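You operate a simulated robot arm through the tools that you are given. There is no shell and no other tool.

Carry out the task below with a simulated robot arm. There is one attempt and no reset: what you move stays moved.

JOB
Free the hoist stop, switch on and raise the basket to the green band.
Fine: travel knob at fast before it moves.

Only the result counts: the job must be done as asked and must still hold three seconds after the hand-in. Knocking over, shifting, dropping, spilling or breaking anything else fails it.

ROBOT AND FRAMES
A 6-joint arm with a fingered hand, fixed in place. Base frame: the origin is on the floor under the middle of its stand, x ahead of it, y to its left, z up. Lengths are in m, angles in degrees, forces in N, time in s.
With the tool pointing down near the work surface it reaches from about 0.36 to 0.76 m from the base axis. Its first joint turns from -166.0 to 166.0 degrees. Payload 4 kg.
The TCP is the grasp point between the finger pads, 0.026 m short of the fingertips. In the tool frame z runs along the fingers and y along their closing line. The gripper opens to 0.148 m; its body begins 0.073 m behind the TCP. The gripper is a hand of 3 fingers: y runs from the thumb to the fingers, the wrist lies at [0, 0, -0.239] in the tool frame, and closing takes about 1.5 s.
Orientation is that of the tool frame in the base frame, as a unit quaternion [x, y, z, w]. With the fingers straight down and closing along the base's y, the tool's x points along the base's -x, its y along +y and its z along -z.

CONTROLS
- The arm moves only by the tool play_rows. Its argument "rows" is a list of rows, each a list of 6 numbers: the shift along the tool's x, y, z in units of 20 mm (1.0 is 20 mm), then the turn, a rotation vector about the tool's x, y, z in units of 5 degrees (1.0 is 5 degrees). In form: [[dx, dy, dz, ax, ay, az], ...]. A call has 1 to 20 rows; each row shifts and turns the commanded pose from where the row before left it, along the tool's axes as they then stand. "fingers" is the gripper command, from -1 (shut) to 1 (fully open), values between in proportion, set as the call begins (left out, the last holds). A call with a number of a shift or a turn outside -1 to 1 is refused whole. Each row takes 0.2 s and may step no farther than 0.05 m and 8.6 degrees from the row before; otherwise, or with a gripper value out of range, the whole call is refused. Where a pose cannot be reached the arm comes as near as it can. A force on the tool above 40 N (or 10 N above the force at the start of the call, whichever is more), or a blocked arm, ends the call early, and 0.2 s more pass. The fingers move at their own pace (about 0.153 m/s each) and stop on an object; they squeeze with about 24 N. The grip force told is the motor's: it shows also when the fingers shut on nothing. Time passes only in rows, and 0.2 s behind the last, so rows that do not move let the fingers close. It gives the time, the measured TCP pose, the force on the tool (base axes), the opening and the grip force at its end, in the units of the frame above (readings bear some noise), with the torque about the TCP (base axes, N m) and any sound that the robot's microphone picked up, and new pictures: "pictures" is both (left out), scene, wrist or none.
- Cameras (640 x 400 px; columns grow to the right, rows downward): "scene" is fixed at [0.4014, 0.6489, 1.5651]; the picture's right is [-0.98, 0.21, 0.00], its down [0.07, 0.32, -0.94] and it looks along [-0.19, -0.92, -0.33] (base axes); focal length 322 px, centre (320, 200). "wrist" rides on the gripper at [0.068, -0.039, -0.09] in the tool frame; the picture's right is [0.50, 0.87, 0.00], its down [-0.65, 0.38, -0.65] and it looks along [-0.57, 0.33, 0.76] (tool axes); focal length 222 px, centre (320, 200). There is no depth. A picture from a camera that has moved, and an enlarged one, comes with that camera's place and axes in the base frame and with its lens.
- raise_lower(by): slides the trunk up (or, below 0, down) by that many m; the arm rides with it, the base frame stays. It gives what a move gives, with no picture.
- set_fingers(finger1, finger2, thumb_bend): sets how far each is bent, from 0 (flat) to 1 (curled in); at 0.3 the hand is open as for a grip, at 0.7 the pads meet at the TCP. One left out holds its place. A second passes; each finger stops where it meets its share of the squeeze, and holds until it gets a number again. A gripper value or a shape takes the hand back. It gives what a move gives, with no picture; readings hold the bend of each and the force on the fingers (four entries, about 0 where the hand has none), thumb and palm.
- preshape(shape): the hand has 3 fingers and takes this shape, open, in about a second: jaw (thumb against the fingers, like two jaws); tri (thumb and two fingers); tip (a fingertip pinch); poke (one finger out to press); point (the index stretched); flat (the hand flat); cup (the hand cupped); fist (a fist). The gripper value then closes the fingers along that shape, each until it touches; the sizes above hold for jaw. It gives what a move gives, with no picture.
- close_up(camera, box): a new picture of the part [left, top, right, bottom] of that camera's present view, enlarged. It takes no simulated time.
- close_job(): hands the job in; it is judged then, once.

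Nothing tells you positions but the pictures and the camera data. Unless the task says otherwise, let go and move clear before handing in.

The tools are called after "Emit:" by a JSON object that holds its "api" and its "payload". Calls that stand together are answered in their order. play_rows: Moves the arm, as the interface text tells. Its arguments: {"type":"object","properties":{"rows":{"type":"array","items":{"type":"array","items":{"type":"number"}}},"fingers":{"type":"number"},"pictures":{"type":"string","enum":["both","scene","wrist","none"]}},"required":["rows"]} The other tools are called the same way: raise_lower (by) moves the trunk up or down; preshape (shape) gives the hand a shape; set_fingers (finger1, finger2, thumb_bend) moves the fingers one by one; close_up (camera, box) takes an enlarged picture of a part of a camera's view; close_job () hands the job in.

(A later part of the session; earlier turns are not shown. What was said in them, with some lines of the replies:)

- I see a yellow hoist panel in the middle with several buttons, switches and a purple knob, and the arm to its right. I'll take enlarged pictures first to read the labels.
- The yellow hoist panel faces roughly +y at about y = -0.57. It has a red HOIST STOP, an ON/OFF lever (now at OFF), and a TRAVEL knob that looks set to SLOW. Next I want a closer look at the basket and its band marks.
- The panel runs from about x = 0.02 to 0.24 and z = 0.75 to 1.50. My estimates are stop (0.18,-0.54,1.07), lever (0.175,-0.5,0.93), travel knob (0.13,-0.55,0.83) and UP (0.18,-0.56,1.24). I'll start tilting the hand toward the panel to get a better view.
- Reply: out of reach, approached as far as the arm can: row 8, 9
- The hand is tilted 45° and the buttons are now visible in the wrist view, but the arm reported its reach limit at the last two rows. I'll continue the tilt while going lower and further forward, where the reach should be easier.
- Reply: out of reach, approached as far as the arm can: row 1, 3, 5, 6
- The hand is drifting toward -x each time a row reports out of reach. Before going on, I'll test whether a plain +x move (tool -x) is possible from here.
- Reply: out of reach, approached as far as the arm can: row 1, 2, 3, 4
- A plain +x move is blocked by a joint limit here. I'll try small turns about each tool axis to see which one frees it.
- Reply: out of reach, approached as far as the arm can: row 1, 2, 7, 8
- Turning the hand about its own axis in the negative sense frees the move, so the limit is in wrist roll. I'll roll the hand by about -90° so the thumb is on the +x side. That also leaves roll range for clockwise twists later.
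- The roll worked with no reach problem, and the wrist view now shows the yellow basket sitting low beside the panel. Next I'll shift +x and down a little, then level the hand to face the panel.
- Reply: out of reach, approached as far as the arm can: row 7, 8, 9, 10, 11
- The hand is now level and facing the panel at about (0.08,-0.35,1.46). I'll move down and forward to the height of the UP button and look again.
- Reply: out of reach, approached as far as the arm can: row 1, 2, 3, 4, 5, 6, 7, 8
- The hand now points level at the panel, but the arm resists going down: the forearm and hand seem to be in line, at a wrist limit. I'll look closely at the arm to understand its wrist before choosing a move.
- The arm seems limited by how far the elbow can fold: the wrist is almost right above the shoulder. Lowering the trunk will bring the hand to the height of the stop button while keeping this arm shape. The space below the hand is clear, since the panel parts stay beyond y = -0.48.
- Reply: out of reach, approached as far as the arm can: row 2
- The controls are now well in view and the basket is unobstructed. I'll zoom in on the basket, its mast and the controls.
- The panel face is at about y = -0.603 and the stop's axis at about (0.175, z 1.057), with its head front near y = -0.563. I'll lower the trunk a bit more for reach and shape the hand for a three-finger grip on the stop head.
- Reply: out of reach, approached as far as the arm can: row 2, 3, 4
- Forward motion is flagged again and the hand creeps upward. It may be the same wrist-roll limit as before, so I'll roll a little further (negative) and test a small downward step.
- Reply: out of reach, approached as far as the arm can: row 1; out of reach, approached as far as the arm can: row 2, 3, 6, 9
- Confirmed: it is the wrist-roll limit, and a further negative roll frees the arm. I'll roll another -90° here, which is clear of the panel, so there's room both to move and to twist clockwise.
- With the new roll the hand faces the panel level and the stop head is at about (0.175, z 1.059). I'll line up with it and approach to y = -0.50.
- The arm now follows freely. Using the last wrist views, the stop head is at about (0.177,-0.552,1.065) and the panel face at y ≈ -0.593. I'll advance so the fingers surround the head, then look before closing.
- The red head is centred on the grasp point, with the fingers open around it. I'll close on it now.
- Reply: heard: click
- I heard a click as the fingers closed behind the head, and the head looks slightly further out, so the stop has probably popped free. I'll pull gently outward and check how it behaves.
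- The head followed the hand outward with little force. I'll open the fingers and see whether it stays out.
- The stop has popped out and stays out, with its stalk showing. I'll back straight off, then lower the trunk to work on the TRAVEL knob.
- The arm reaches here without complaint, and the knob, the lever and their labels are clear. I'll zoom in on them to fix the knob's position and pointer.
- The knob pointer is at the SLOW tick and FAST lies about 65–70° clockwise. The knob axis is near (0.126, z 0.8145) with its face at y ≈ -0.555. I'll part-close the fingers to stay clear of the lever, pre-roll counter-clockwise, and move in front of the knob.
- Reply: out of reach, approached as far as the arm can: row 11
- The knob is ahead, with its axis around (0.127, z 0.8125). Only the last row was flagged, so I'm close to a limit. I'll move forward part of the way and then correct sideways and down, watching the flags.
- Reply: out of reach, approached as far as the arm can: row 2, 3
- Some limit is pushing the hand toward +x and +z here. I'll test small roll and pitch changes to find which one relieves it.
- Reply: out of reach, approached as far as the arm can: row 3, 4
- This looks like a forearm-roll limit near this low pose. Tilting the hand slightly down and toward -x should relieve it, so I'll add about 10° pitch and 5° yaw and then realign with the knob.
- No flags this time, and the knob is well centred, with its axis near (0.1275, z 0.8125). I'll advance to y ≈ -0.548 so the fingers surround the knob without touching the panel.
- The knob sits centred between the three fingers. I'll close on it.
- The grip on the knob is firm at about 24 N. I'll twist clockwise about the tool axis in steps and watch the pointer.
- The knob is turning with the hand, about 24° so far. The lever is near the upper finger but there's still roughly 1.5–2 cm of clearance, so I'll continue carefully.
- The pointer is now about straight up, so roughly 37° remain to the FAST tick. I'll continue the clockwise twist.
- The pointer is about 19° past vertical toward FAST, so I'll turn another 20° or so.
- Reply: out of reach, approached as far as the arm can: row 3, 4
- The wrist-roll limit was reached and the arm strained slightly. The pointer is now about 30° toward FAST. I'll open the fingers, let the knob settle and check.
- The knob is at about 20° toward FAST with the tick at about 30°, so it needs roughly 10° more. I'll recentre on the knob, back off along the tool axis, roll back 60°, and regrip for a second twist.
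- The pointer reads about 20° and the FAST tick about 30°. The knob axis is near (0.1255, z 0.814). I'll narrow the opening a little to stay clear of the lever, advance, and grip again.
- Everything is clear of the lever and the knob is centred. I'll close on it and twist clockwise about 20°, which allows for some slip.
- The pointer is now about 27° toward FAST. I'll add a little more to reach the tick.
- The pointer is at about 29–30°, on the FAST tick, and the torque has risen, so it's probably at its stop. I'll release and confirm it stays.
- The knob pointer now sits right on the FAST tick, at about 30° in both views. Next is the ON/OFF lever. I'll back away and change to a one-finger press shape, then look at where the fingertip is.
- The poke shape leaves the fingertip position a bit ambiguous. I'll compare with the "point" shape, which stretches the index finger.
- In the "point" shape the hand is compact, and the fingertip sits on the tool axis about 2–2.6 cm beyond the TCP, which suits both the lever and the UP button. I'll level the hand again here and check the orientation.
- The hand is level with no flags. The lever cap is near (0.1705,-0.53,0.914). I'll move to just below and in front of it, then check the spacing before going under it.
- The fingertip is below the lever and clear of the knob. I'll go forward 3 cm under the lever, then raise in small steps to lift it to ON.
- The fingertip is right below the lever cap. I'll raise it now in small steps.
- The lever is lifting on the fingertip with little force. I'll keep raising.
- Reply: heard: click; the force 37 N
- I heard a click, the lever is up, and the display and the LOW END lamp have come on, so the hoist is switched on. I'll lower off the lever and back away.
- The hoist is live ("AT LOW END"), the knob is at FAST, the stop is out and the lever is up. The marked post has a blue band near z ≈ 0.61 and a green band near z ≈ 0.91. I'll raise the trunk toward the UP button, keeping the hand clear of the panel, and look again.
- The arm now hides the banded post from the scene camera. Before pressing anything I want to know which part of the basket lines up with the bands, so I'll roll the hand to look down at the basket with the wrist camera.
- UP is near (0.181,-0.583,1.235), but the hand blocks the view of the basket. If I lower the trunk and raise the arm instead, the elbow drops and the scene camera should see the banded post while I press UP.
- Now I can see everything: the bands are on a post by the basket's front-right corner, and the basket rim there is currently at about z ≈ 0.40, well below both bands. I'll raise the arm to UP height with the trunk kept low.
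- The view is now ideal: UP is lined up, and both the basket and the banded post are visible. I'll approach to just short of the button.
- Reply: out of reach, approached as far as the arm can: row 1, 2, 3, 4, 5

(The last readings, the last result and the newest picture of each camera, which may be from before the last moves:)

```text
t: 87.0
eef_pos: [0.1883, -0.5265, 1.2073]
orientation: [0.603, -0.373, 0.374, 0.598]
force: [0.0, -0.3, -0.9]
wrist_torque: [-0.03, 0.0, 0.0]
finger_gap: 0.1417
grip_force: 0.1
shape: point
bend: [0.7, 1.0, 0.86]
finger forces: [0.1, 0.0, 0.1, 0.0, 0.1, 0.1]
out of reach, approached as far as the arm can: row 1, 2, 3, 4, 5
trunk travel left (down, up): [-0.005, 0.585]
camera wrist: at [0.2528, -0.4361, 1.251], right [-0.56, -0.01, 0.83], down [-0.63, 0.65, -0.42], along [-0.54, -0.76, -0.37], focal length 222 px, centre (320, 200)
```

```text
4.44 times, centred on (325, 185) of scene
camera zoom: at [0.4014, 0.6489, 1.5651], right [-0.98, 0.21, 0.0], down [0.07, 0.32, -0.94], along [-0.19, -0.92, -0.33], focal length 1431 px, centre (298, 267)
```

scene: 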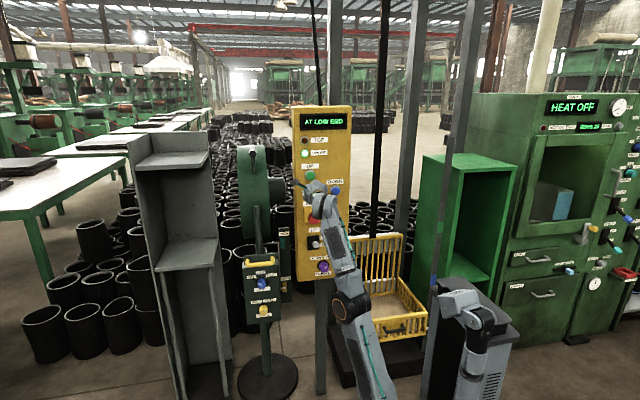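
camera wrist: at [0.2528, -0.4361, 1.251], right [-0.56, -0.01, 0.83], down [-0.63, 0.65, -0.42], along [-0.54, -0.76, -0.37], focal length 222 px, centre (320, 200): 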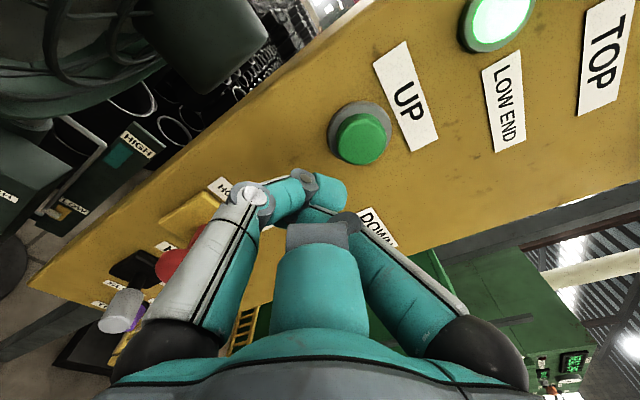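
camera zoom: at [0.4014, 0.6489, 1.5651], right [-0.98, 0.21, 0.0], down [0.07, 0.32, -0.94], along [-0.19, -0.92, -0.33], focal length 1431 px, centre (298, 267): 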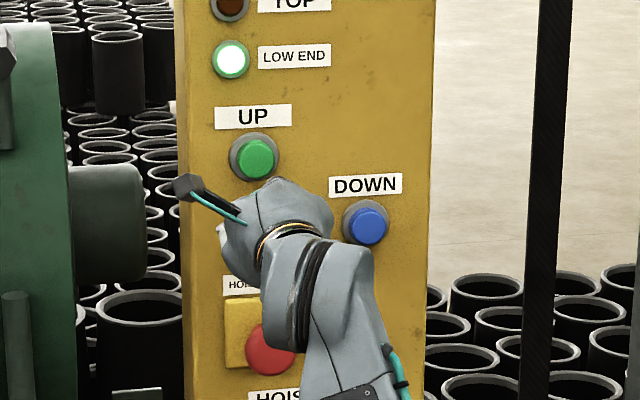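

The arm is at full stretch here, so I'll back off slightly and raise the trunk by 0.1 m to give it some slack.

Emit:
{"api": "play_rows", "payload": {"rows": [[0, 0, -0.7, 0, 0, 0], [0, 0, -0.7, 0, 0, 0]], "pictures": "none"}}

Emit:
{"api": "raise_lower", "payload": {"by": 0.1}}

```text
t: 87.6
eef_pos: [0.1881, -0.5005, 1.2142]
orientation: [0.604, -0.373, 0.373, 0.597]
force: [0.1, 0.7, 0.7]
wrist_torque: [-0.02, -0.01, -0.01]
finger_gap: 0.1421
grip_force: 0.0
shape: point
bend: [0.7, 1.0, 0.86]
finger forces: [0.0, 0.0, 0.0, 0.0, 0.1, 0.0]
out of reach, approached as far as the arm can: row 2
trunk travel left (down, up): [-0.005, 0.585]
```

```text
t: 89.0
eef_pos: [0.1887, -0.5007, 1.3151]
orientation: [0.604, -0.372, 0.373, 0.598]
force: [0.5, -0.5, -0.3]
wrist_torque: [0.02, -0.01, -0.02]
finger_gap: 0.1418
grip_force: 0.1
shape: point
bend: [0.7, 1.0, 0.86]
finger forces: [0.1, 0.0, 0.0, 0.0, 0.0, 0.1]
trunk travel left (down, up): [-0.105, 0.485]
```

Emit:
{"api": "play_rows", "payload": {"rows": [[-0.75, -0.285, 0, 0, 0, 0], [-0.75, -0.285, 0, 0, 0, 0], [-0.75, -0.285, 0, 0, 0, 0], [-0.75, -0.285, 0, 0, 0, 0], [-0.75, -0.285, 0, 0, 0, 0], [0, 0, 0.6, 0, 0, 0], [0, 0, 0.6, 0, 0, 0], [0, 0, 0.5, 0, 0, 0]]}}

Emit:
{"api": "close_up", "payload": {"camera": "wrist", "box": [200, 60, 440, 260]}}

Emit:
{"api": "close_up", "payload": {"camera": "scene", "box": [280, 100, 480, 360]}}

```text
t: 90.8
eef_pos: [0.1808, -0.5351, 1.2334]
orientation: [0.603, -0.373, 0.372, 0.599]
force: [0.0, 0.8, 1.2]
wrist_torque: [0.06, -0.04, 0.0]
finger_gap: 0.1421
grip_force: 0.0
shape: point
bend: [0.7, 1.0, 0.87]
finger forces: [0.1, 0.0, 0.0, 0.1, 0.0, 0.1]
trunk travel left (down, up): [-0.105, 0.485]
camera wrist: at [0.2458, -0.4448, 1.2787], right [-0.56, -0.01, 0.83], down [-0.63, 0.65, -0.42], along [-0.54, -0.76, -0.37], focal length 222 px, centre (320, 200)
```

scene: 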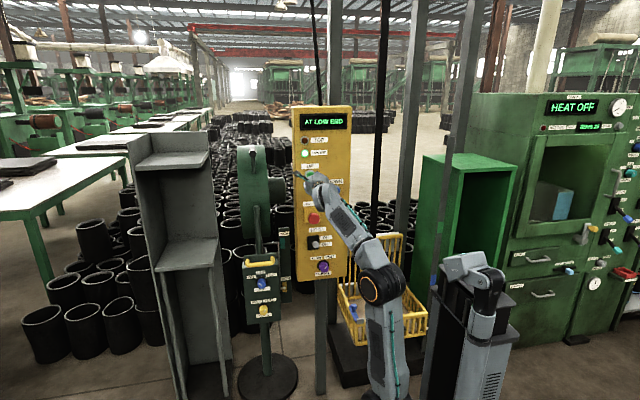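
wrist: 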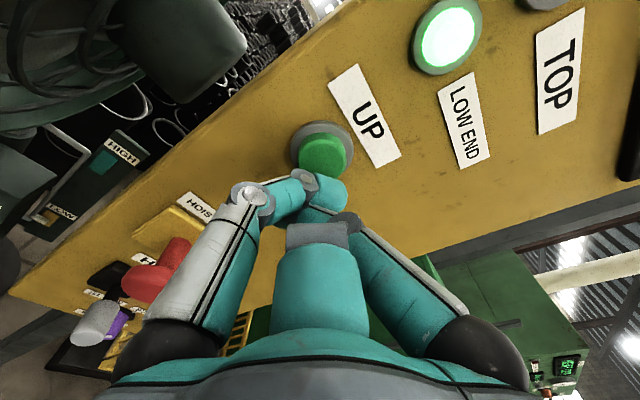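

```text
2.00 times, centred on (320, 160) of wrist
camera zoom: at [0.2458, -0.4448, 1.2787], right [-0.56, -0.01, 0.83], down [-0.63, 0.65, -0.42], along [-0.54, -0.76, -0.37], focal length 444 px, centre (320, 280)
```

zoom: 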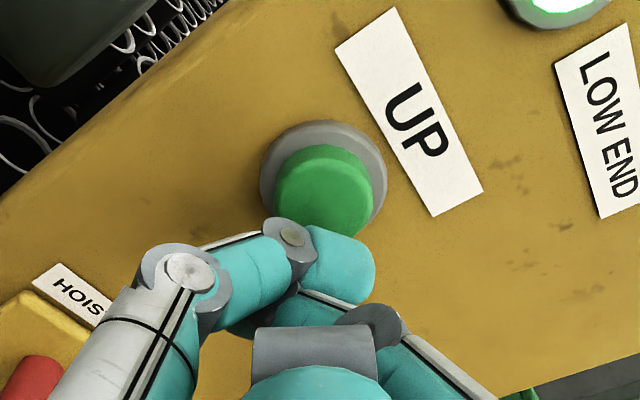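

```text
1.54 times, centred on (380, 230) of scene
camera zoom: at [0.4014, 0.6489, 1.5651], right [-0.98, 0.21, 0.0], down [0.07, 0.32, -0.94], along [-0.19, -0.92, -0.33], focal length 495 px, centre (228, 154)
```

zoom: 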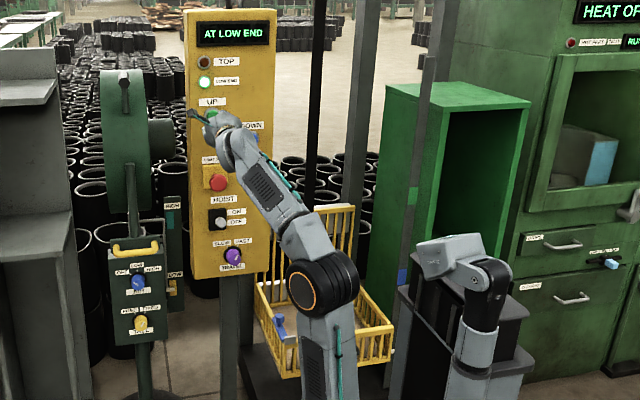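

The finger is centred on UP, about 2 cm short. I'll advance in small steps until the button responds, watching the display and the basket.

Emit:
{"api": "play_rows", "payload": {"rows": [[0, 0, 0.25, 0, 0, 0], [0, 0, 0.25, 0, 0, 0], [0, 0, 0.2, 0, 0, 0]], "pictures": "scene"}}

```text
t: 91.6
eef_pos: [0.1812, -0.5479, 1.2341]
orientation: [0.604, -0.373, 0.373, 0.598]
force: [0.6, -0.1, 0.6]
wrist_torque: [-0.01, 0.0, 0.02]
finger_gap: 0.1423
grip_force: 0.1
shape: point
bend: [0.7, 1.0, 0.87]
finger forces: [0.1, 0.1, 0.0, 0.0, 0.0, 0.0]
trunk travel left (down, up): [-0.105, 0.485]
```

scene: 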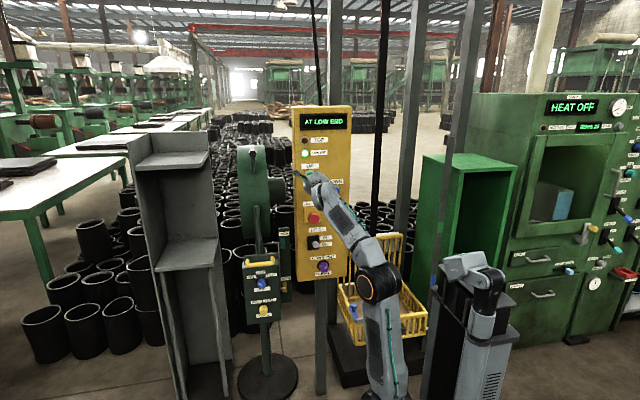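

Emit:
{"api": "play_rows", "payload": {"rows": [[0, 0, 0.2, 0, 0, 0], [0, 0, 0.2, 0, 0, 0]], "pictures": "both"}}

```text
t: 92.2
eef_pos: [0.1817, -0.5576, 1.2346]
orientation: [0.604, -0.373, 0.373, 0.598]
force: [0.4, 0.1, 0.4]
wrist_torque: [0.0, -0.01, 0.03]
finger_gap: 0.1421
grip_force: 0.0
shape: point
bend: [0.7, 1.0, 0.87]
finger forces: [0.0, 0.1, 0.1, 0.1, 0.1, 0.1]
trunk travel left (down, up): [-0.105, 0.485]
camera wrist: at [0.2462, -0.4665, 1.2785], right [-0.56, -0.01, 0.83], down [-0.63, 0.65, -0.42], along [-0.54, -0.76, -0.37], focal length 222 px, centre (320, 200)
```

scene: 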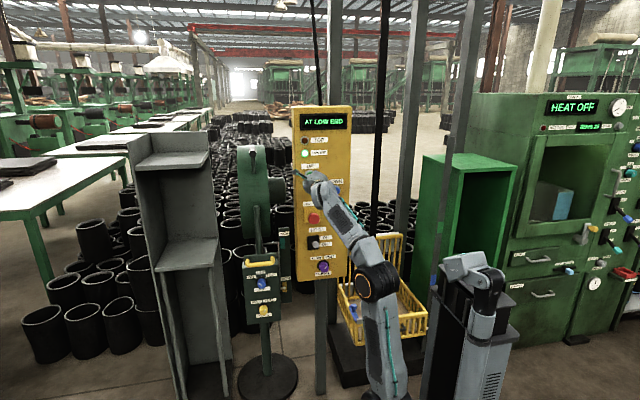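
wrist: 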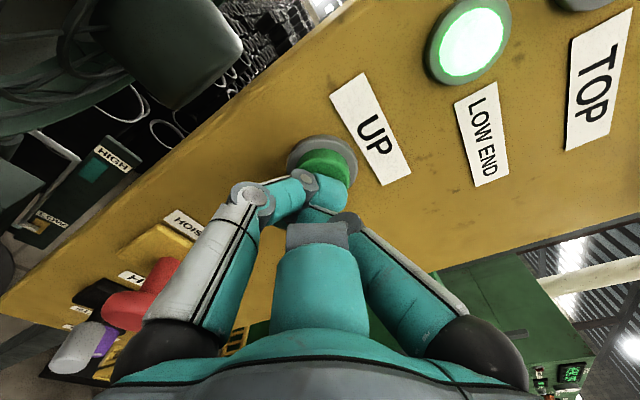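

No contact yet at y = -0.558. I'll continue in small steps.

Emit:
{"api": "play_rows", "payload": {"rows": [[0, 0, 0.15, 0, 0, 0], [0, 0, 0.15, 0, 0, 0]], "pictures": "scene"}}

```text
t: 92.8
eef_pos: [0.1819, -0.5632, 1.2339]
orientation: [0.604, -0.373, 0.373, 0.598]
force: [0.7, 4.0, -0.9]
wrist_torque: [-0.03, 0.01, 0.01]
finger_gap: 0.1422
grip_force: 0.0
shape: point
bend: [0.7, 1.0, 0.87]
finger forces: [0.0, 0.0, 0.1, 0.0, 0.0, 0.1]
trunk travel left (down, up): [-0.105, 0.485]
heard: click
```

scene: 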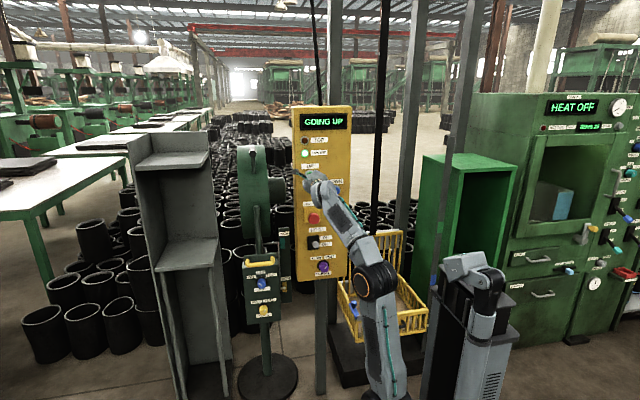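

The button clicked and the display reads "GOING UP". I'll hold briefly and watch the basket's rise.

Emit:
{"api": "play_rows", "payload": {"rows": [[0, 0, 0, 0, 0, 0]], "pictures": "scene"}}

Emit:
{"api": "close_up", "payload": {"camera": "scene", "box": [280, 100, 480, 360]}}

```text
t: 93.2
eef_pos: [0.1803, -0.5626, 1.2346]
orientation: [0.603, -0.373, 0.373, 0.598]
force: [0.9, 3.4, 0.2]
wrist_torque: [-0.03, 0.01, 0.0]
finger_gap: 0.1419
grip_force: 0.0
shape: point
bend: [0.7, 1.0, 0.87]
finger forces: [0.0, 0.0, 0.0, 0.0, 0.0, 0.0]
trunk travel left (down, up): [-0.105, 0.485]
```

scene: 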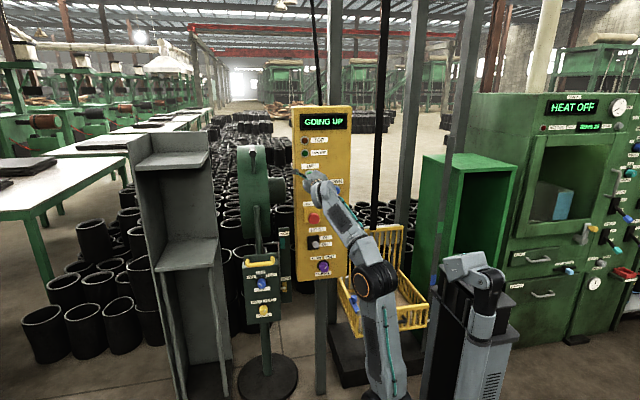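

```text
1.54 times, centred on (380, 230) of scene
camera zoom: at [0.4014, 0.6489, 1.5651], right [-0.98, 0.21, 0.0], down [0.07, 0.32, -0.94], along [-0.19, -0.92, -0.33], focal length 495 px, centre (228, 154)
```

zoom: 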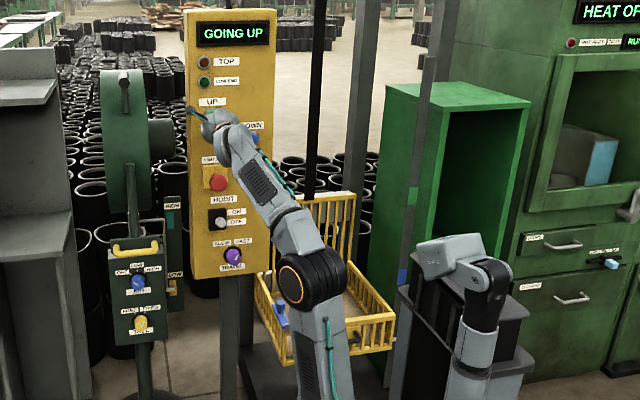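

The basket is rising at roughly 0.1 m/s. I'll release now to check that the motion stops when the button is let go.

Emit:
{"api": "play_rows", "payload": {"rows": [[0, 0, -0.6, 0, 0, 0]], "pictures": "scene"}}

Emit:
{"api": "close_up", "payload": {"camera": "scene", "box": [280, 100, 480, 360]}}

Emit:
{"api": "close_up", "payload": {"camera": "scene", "box": [330, 220, 450, 360]}}

```text
t: 93.6
eef_pos: [0.1799, -0.5501, 1.2327]
orientation: [0.604, -0.373, 0.373, 0.598]
force: [-0.7, 1.4, -0.7]
wrist_torque: [-0.03, 0.02, 0.01]
finger_gap: 0.1421
grip_force: 0.1
shape: point
bend: [0.7, 1.0, 0.87]
finger forces: [0.1, 0.1, 0.1, 0.1, 0.0, 0.0]
trunk travel left (down, up): [-0.105, 0.485]
```

scene: 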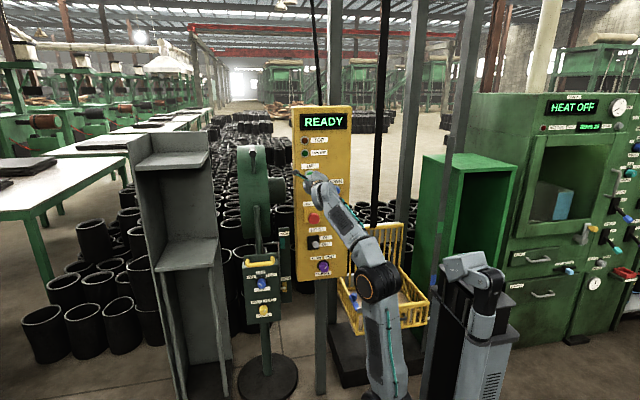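

```text
1.54 times, centred on (380, 230) of scene
camera zoom: at [0.4014, 0.6489, 1.5651], right [-0.98, 0.21, 0.0], down [0.07, 0.32, -0.94], along [-0.19, -0.92, -0.33], focal length 495 px, centre (228, 154)
```

zoom: 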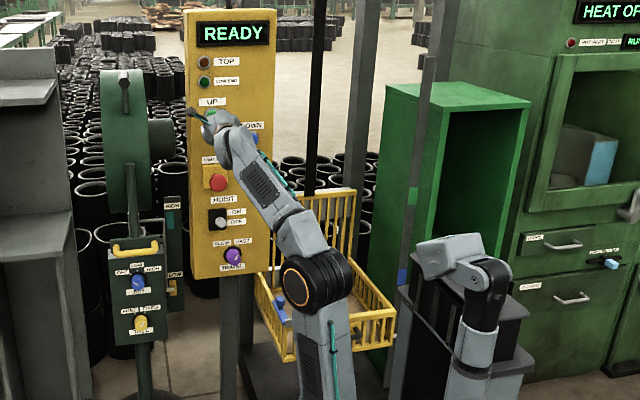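

```text
2.86 times, centred on (390, 290) of scene
camera zoom: at [0.4014, 0.6489, 1.5651], right [-0.98, 0.21, 0.0], down [0.07, 0.32, -0.94], along [-0.19, -0.92, -0.33], focal length 920 px, centre (120, -57)
```

zoom: 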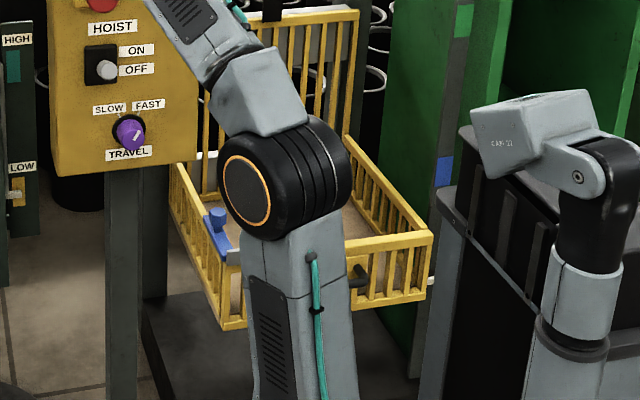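

It is hold-to-run: the display now reads "READY" and the basket stopped. I can see a small white mark by the basket's right side, so I'll zoom in to see if it's a pointer toward the banded post.

Emit:
{"api": "close_up", "payload": {"camera": "scene", "box": [410, 260, 470, 340]}}

Emit:
{"api": "close_up", "payload": {"camera": "scene", "box": [420, 205, 460, 295]}}

```text
5.00 times, centred on (440, 300) of scene
camera zoom: at [0.4014, 0.6489, 1.5651], right [-0.98, 0.21, 0.0], down [0.07, 0.32, -0.94], along [-0.19, -0.92, -0.33], focal length 1610 px, centre (-280, -300)
```

zoom: 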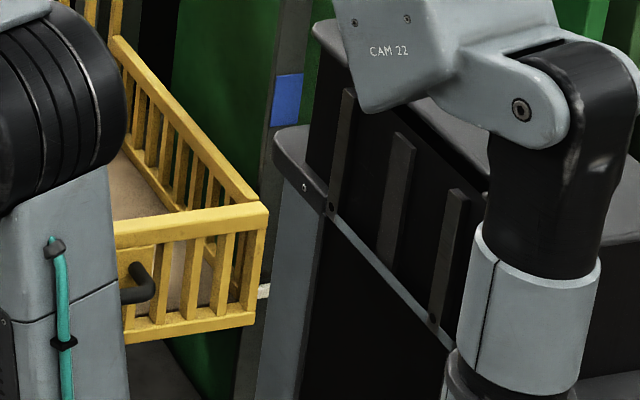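

```text
4.44 times, centred on (440, 250) of scene
camera zoom: at [0.4014, 0.6489, 1.5651], right [-0.98, 0.21, 0.0], down [0.07, 0.32, -0.94], along [-0.19, -0.92, -0.33], focal length 1431 px, centre (-213, -22)
```

zoom: 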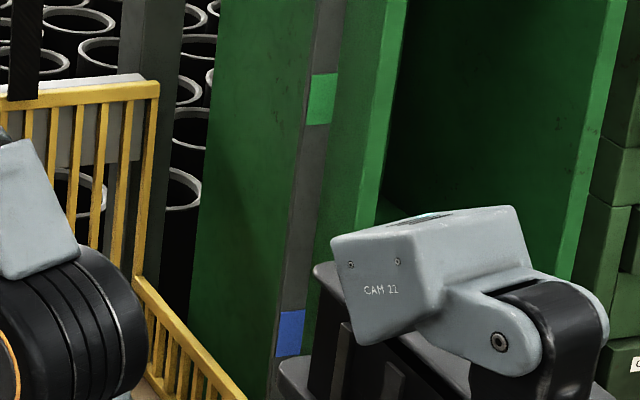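

That white tab is a pointer on the basket's right side, pointing at the post. It's now at about z ≈ 0.36 (scene pixel y ≈ 318) and must rise to the green band at about z ≈ 0.91 (pixel y ≈ 227), so about 0.55 m more. I'll press for about 2.5 s, release and measure.

Emit:
{"api": "play_rows", "payload": {"rows": [[0, 0, 0.65, 0, 0, 0], [0, 0, 0, 0, 0, 0], [0, 0, 0, 0, 0, 0], [0, 0, 0, 0, 0, 0], [0, 0, 0, 0, 0, 0], [0, 0, 0, 0, 0, 0], [0, 0, 0, 0, 0, 0], [0, 0, 0, 0, 0, 0], [0, 0, 0, 0, 0, 0], [0, 0, 0, 0, 0, 0], [0, 0, 0, 0, 0, 0], [0, 0, 0, 0, 0, 0], [0, 0, -0.65, 0, 0, 0]], "pictures": "scene"}}

Emit:
{"api": "close_up", "payload": {"camera": "scene", "box": [390, 200, 470, 330]}}

Emit:
{"api": "close_up", "payload": {"camera": "scene", "box": [280, 100, 480, 360]}}

```text
t: 96.4
eef_pos: [0.1814, -0.5506, 1.2345]
orientation: [0.603, -0.374, 0.373, 0.597]
force: [-0.2, 0.1, -1.5]
wrist_torque: [-0.02, -0.01, 0.0]
finger_gap: 0.1424
grip_force: 0.0
shape: point
bend: [0.7, 1.0, 0.87]
finger forces: [0.0, 0.0, 0.1, 0.0, 0.0, 0.0]
trunk travel left (down, up): [-0.105, 0.485]
heard: click
```

scene: 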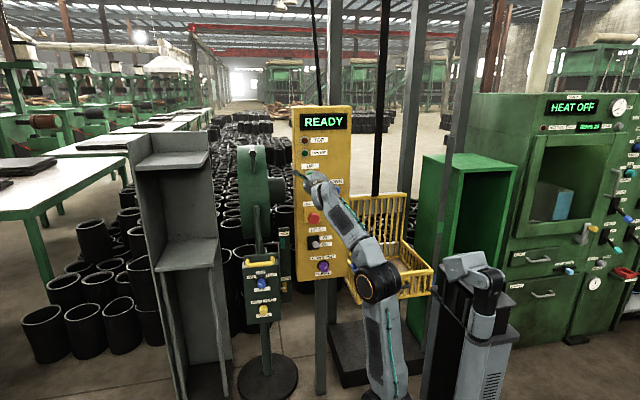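

```text
3.08 times, centred on (430, 265) of scene
camera zoom: at [0.4014, 0.6489, 1.5651], right [-0.98, 0.21, 0.0], down [0.07, 0.32, -0.94], along [-0.19, -0.92, -0.33], focal length 990 px, centre (-18, 0)
```

zoom: 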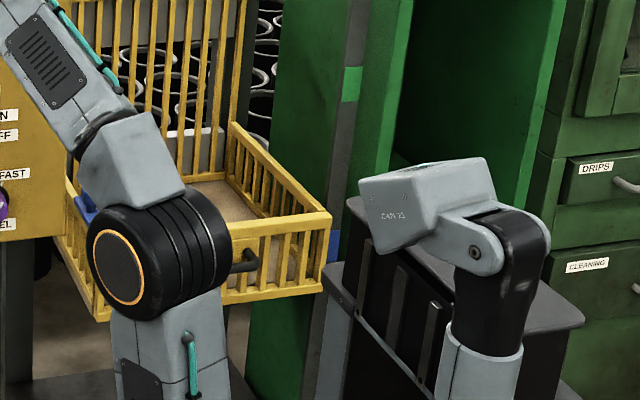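

```text
1.54 times, centred on (380, 230) of scene
camera zoom: at [0.4014, 0.6489, 1.5651], right [-0.98, 0.21, 0.0], down [0.07, 0.32, -0.94], along [-0.19, -0.92, -0.33], focal length 495 px, centre (228, 154)
```

zoom: 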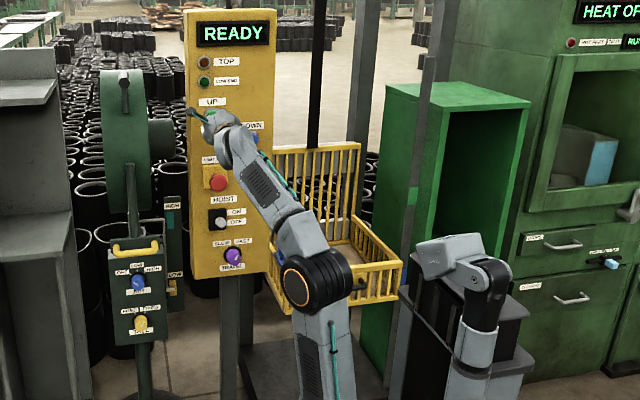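

It rose about 0.20 m in 2.5 s, so roughly 0.082 m/s. The pointer should now be near z ≈ 0.56, and I'll zoom in to locate it before the next press.

Emit:
{"api": "close_up", "payload": {"camera": "scene", "box": [415, 210, 455, 310]}}

Emit:
{"api": "close_up", "payload": {"camera": "scene", "box": [420, 260, 450, 300]}}

```text
4.00 times, centred on (435, 260) of scene
camera zoom: at [0.4014, 0.6489, 1.5651], right [-0.98, 0.21, 0.0], down [0.07, 0.32, -0.94], along [-0.19, -0.92, -0.33], focal length 1288 px, centre (-140, -40)
```

zoom: 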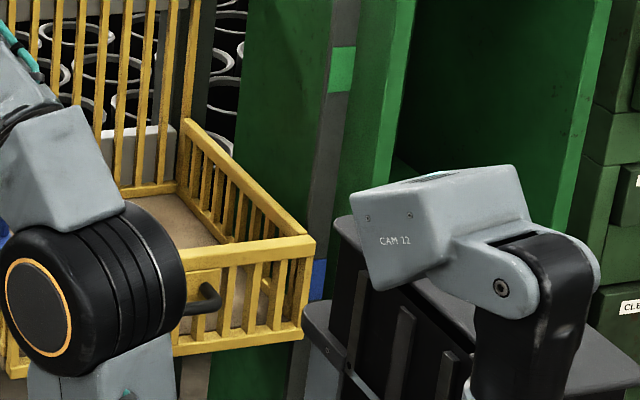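

```text
10.00 times, centred on (435, 280) of scene
camera zoom: at [0.4014, 0.6489, 1.5651], right [-0.98, 0.21, 0.0], down [0.07, 0.32, -0.94], along [-0.19, -0.92, -0.33], focal length 3219 px, centre (-830, -600)
```

zoom: 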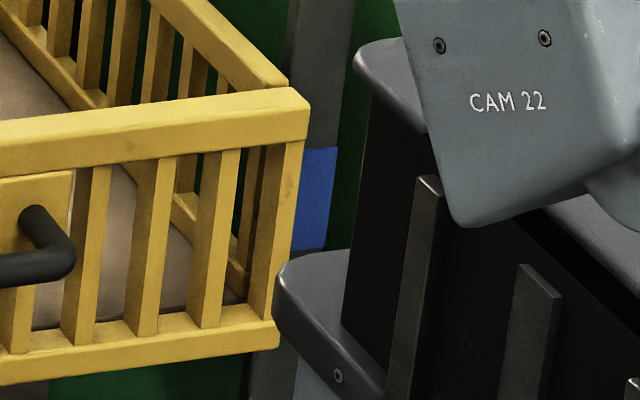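

The pointer is hidden just behind the trunk's corner, consistent with z ≈ 0.56. The remaining rise is about 0.35 m. I'll press for about 3.3 s, which gives about 0.27 m, then check before the final touch.

Emit:
{"api": "play_rows", "payload": {"rows": [[0, 0, 0.63, 0, 0, 0], [0, 0, 0, 0, 0, 0], [0, 0, 0, 0, 0, 0], [0, 0, 0, 0, 0, 0], [0, 0, 0, 0, 0, 0], [0, 0, 0, 0, 0, 0], [0, 0, 0, 0, 0, 0], [0, 0, 0, 0, 0, 0], [0, 0, 0, 0, 0, 0], [0, 0, 0, 0, 0, 0], [0, 0, 0, 0, 0, 0], [0, 0, 0, 0, 0, 0], [0, 0, 0, 0, 0, 0], [0, 0, 0, 0, 0, 0], [0, 0, 0, 0, 0, 0], [0, 0, 0, 0, 0, 0], [0, 0, -0.63, 0, 0, 0]], "pictures": "scene"}}

Emit:
{"api": "close_up", "payload": {"camera": "scene", "box": [415, 190, 465, 280]}}

Emit:
{"api": "close_up", "payload": {"camera": "scene", "box": [280, 100, 480, 360]}}

```text
t: 100.0
eef_pos: [0.1822, -0.5513, 1.2355]
orientation: [0.604, -0.373, 0.373, 0.597]
force: [0.8, 0.1, 0.4]
wrist_torque: [-0.01, 0.01, -0.01]
finger_gap: 0.142
grip_force: 0.1
shape: point
bend: [0.7, 1.0, 0.87]
finger forces: [0.0, 0.1, 0.1, 0.1, 0.0, 0.0]
trunk travel left (down, up): [-0.105, 0.485]
heard: click
```

scene: 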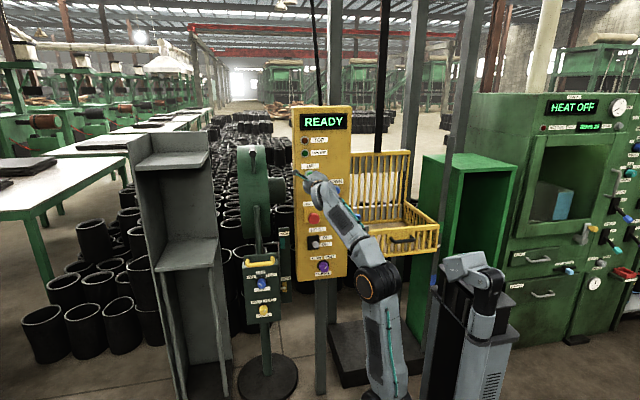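

```text
4.44 times, centred on (440, 235) of scene
camera zoom: at [0.4014, 0.6489, 1.5651], right [-0.98, 0.21, 0.0], down [0.07, 0.32, -0.94], along [-0.19, -0.92, -0.33], focal length 1431 px, centre (-213, 44)
```

zoom: 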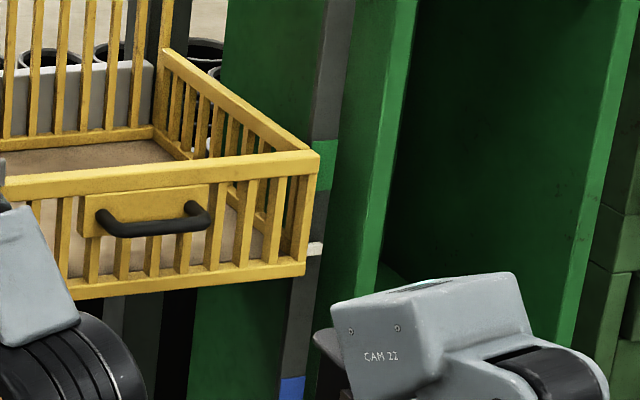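

```text
1.54 times, centred on (380, 230) of scene
camera zoom: at [0.4014, 0.6489, 1.5651], right [-0.98, 0.21, 0.0], down [0.07, 0.32, -0.94], along [-0.19, -0.92, -0.33], focal length 495 px, centre (228, 154)
```

zoom: 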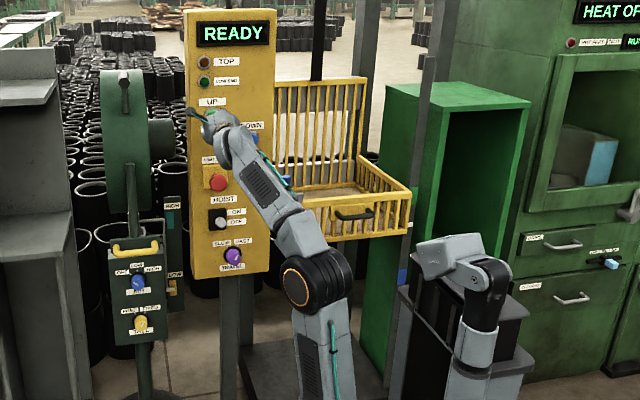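

The pointer is clearly visible at pixel y ≈ 246, and the green band centre is at ≈ 227, which leaves about 0.105 m to rise. A press of about 1.1–1.2 s should bring it into the band.

Emit:
{"api": "play_rows", "payload": {"rows": [[0, 0, 0.63, 0, 0, 0], [0, 0, 0, 0, 0, 0], [0, 0, 0, 0, 0, 0], [0, 0, 0, 0, 0, 0], [0, 0, 0, 0, 0, 0], [0, 0, -0.63, 0, 0, 0]], "pictures": "scene"}}

Emit:
{"api": "close_up", "payload": {"camera": "scene", "box": [415, 190, 465, 280]}}

Emit:
{"api": "close_up", "payload": {"camera": "scene", "box": [425, 210, 455, 245]}}

```text
t: 101.4
eef_pos: [0.1817, -0.5502, 1.2342]
orientation: [0.604, -0.373, 0.372, 0.598]
force: [0.1, -0.8, -0.3]
wrist_torque: [-0.01, 0.0, 0.0]
finger_gap: 0.1422
grip_force: 0.0
shape: point
bend: [0.7, 1.0, 0.87]
finger forces: [0.1, 0.0, 0.0, 0.1, 0.0, 0.0]
trunk travel left (down, up): [-0.105, 0.485]
heard: click
```

scene: 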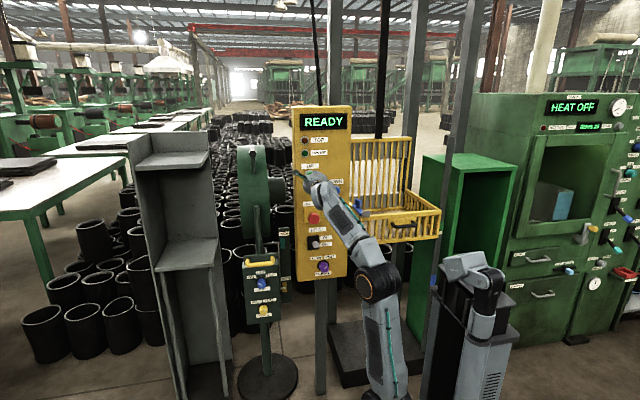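

```text
4.44 times, centred on (440, 235) of scene
camera zoom: at [0.4014, 0.6489, 1.5651], right [-0.98, 0.21, 0.0], down [0.07, 0.32, -0.94], along [-0.19, -0.92, -0.33], focal length 1431 px, centre (-213, 44)
```

zoom: 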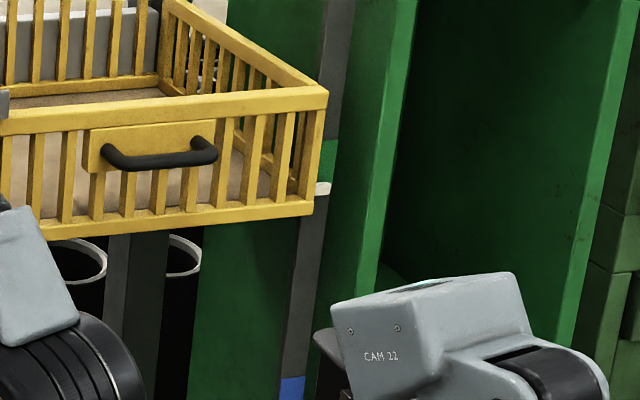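

```text
11.43 times, centred on (440, 228) of scene
camera zoom: at [0.4014, 0.6489, 1.5651], right [-0.98, 0.21, 0.0], down [0.07, 0.32, -0.94], along [-0.19, -0.92, -0.33], focal length 3679 px, centre (-1051, -114)
```

zoom: 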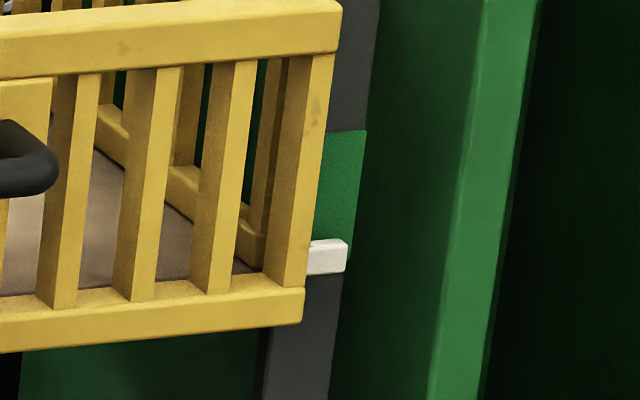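

The pointer is now at the lower edge of the green band. It needs about 0.03 m more to reach the centre, so I'll give one short press.

Emit:
{"api": "play_rows", "payload": {"rows": [[0, 0, 0.63, 0, 0, 0], [0, 0, 0, 0, 0, 0], [0, 0, -0.63, 0, 0, 0]], "pictures": "scene"}}

Emit:
{"api": "close_up", "payload": {"camera": "scene", "box": [425, 210, 455, 245]}}

Emit:
{"api": "close_up", "payload": {"camera": "scene", "box": [285, 100, 365, 200]}}

```text
t: 102.2
eef_pos: [0.1818, -0.5515, 1.2352]
orientation: [0.603, -0.374, 0.373, 0.598]
force: [0.4, 0.4, -0.3]
wrist_torque: [-0.03, -0.02, 0.04]
finger_gap: 0.142
grip_force: 0.1
shape: point
bend: [0.7, 1.0, 0.87]
finger forces: [0.0, 0.1, 0.0, 0.0, 0.1, 0.0]
trunk travel left (down, up): [-0.105, 0.485]
heard: click
```

scene: 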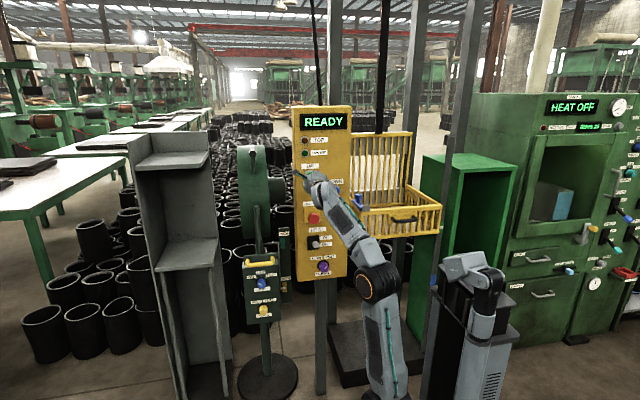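

```text
11.43 times, centred on (440, 228) of scene
camera zoom: at [0.4014, 0.6489, 1.5651], right [-0.98, 0.21, 0.0], down [0.07, 0.32, -0.94], along [-0.19, -0.92, -0.33], focal length 3679 px, centre (-1051, -114)
```

zoom: 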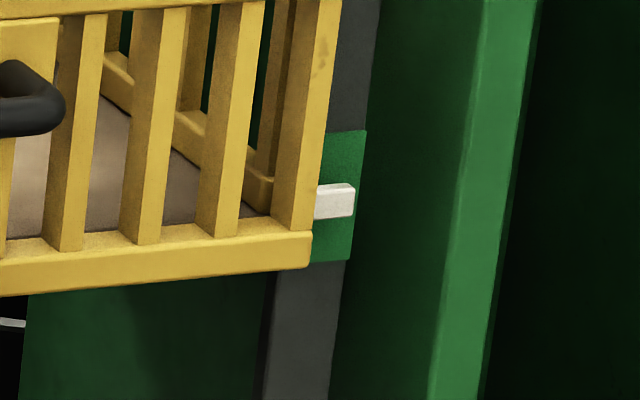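

```text
4.00 times, centred on (325, 150) of scene
camera zoom: at [0.4014, 0.6489, 1.5651], right [-0.98, 0.21, 0.0], down [0.07, 0.32, -0.94], along [-0.19, -0.92, -0.33], focal length 1288 px, centre (300, 400)
```

zoom: 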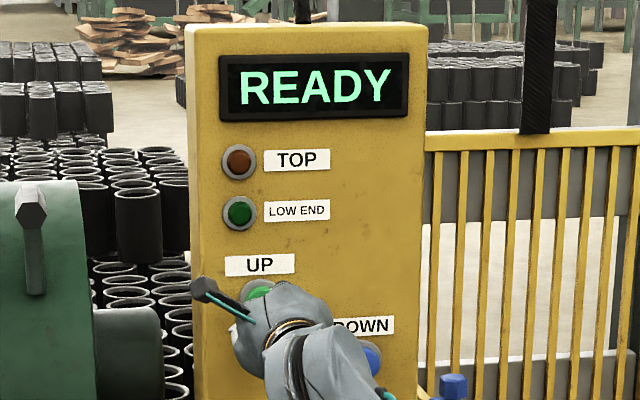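

The white pointer now sits in the middle of the green band and the display reads "READY" with the basket still. I'll withdraw the hand straight back, clear of the panel.

Emit:
{"api": "play_rows", "payload": {"rows": [[0, 0, -0.5, 0, 0, 0], [0, 0, -0.8, 0, 0, 0], [0, 0, -0.8, 0, 0, 0], [0, 0, -0.8, 0, 0, 0], [0, 0, -0.8, 0, 0, 0], [0, 0, -0.8, 0, 0, 0], [0, 0, 0, 0, 0, 0], [0, 0, 0, 0, 0, 0]]}}

Emit:
{"api": "close_up", "payload": {"camera": "scene", "box": [425, 210, 455, 245]}}

Emit:
{"api": "close_up", "payload": {"camera": "scene", "box": [285, 100, 365, 190]}}

Emit:
{"api": "close_up", "payload": {"camera": "scene", "box": [285, 190, 365, 290]}}

```text
t: 104.0
eef_pos: [0.1812, -0.4602, 1.235]
orientation: [0.603, -0.374, 0.373, 0.598]
force: [1.4, -0.3, -0.3]
wrist_torque: [0.01, -0.03, -0.03]
finger_gap: 0.1421
grip_force: 0.1
shape: point
bend: [0.7, 1.0, 0.87]
finger forces: [0.1, 0.0, 0.0, 0.0, 0.0, 0.0]
trunk travel left (down, up): [-0.105, 0.485]
camera wrist: at [0.2462, -0.3703, 1.2792], right [-0.56, -0.01, 0.83], down [-0.63, 0.65, -0.42], along [-0.54, -0.76, -0.37], focal length 222 px, centre (320, 200)
```

scene: 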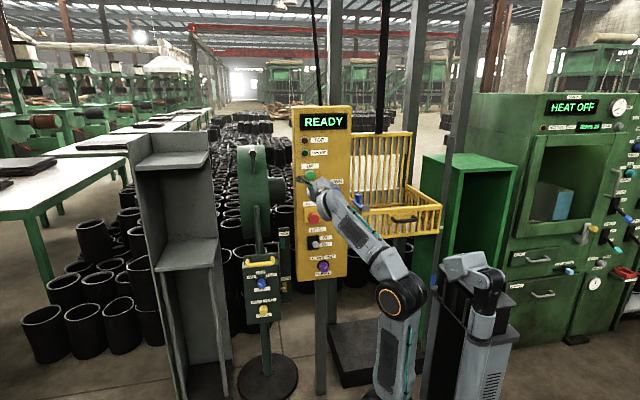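
wrist: 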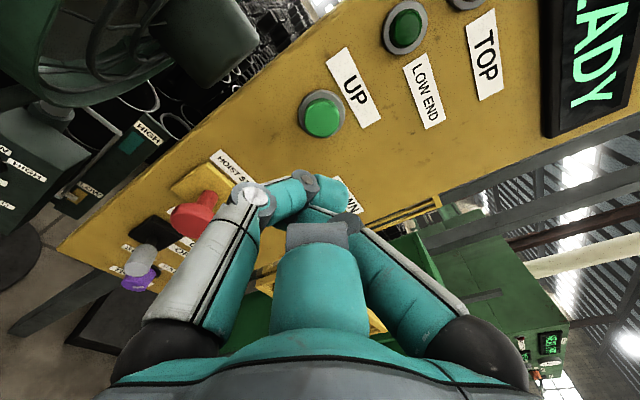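

```text
11.43 times, centred on (440, 228) of scene
camera zoom: at [0.4014, 0.6489, 1.5651], right [-0.98, 0.21, 0.0], down [0.07, 0.32, -0.94], along [-0.19, -0.92, -0.33], focal length 3679 px, centre (-1051, -114)
```

zoom: 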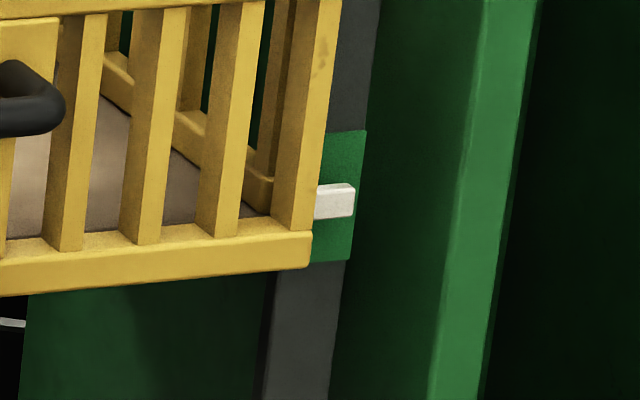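

```text
4.44 times, centred on (325, 145) of scene
camera zoom: at [0.4014, 0.6489, 1.5651], right [-0.98, 0.21, 0.0], down [0.07, 0.32, -0.94], along [-0.19, -0.92, -0.33], focal length 1431 px, centre (298, 444)
```

zoom: 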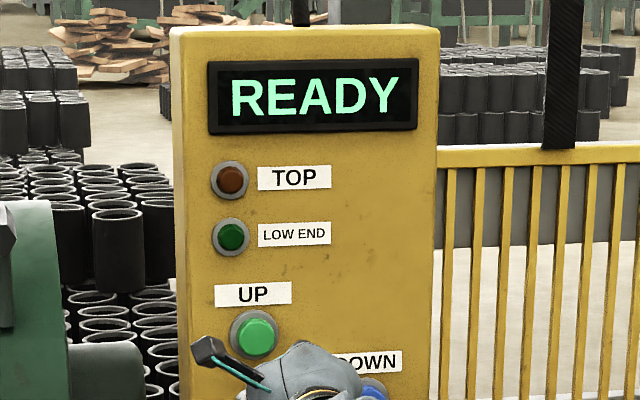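

```text
4.00 times, centred on (325, 240) of scene
camera zoom: at [0.4014, 0.6489, 1.5651], right [-0.98, 0.21, 0.0], down [0.07, 0.32, -0.94], along [-0.19, -0.92, -0.33], focal length 1288 px, centre (300, 40)
```

zoom: 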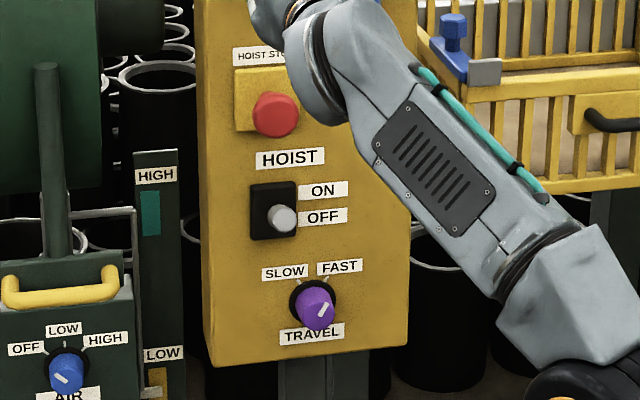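

The basket has stayed still since I withdrew: the pointer is in the middle of the green band and the display shows READY. The stop is out, the lever is at ON, the knob is at FAST, and the hand is clear of the panel. I'm handing the job in.

Emit:
{"api": "close_job", "payload": {}}

```text
The job is handed in.
```

The job is handed in: the basket is raised to the green band and was holding there, with the display reading READY. I haven't been told how it was judged.

- **Hoist stop:** I pulled it out to free it, and it stayed out.
- **Travel knob:** I turned it from SLOW to FAST before the basket moved. The first turn stopped about 10° short, so I gripped it again and brought the pointer onto the FAST mark.
- **Switch:** I lifted the lever to ON, and the display and the LOW END lamp came on.
- **Basket:** I raised it with several presses of UP, since it only moves while the button is held. Its white pointer sat mid-band and hadn't moved about two seconds after the last press.

The hand ended about 9 cm clear of the panel, and I saw no sign that anything else had been touched or moved.
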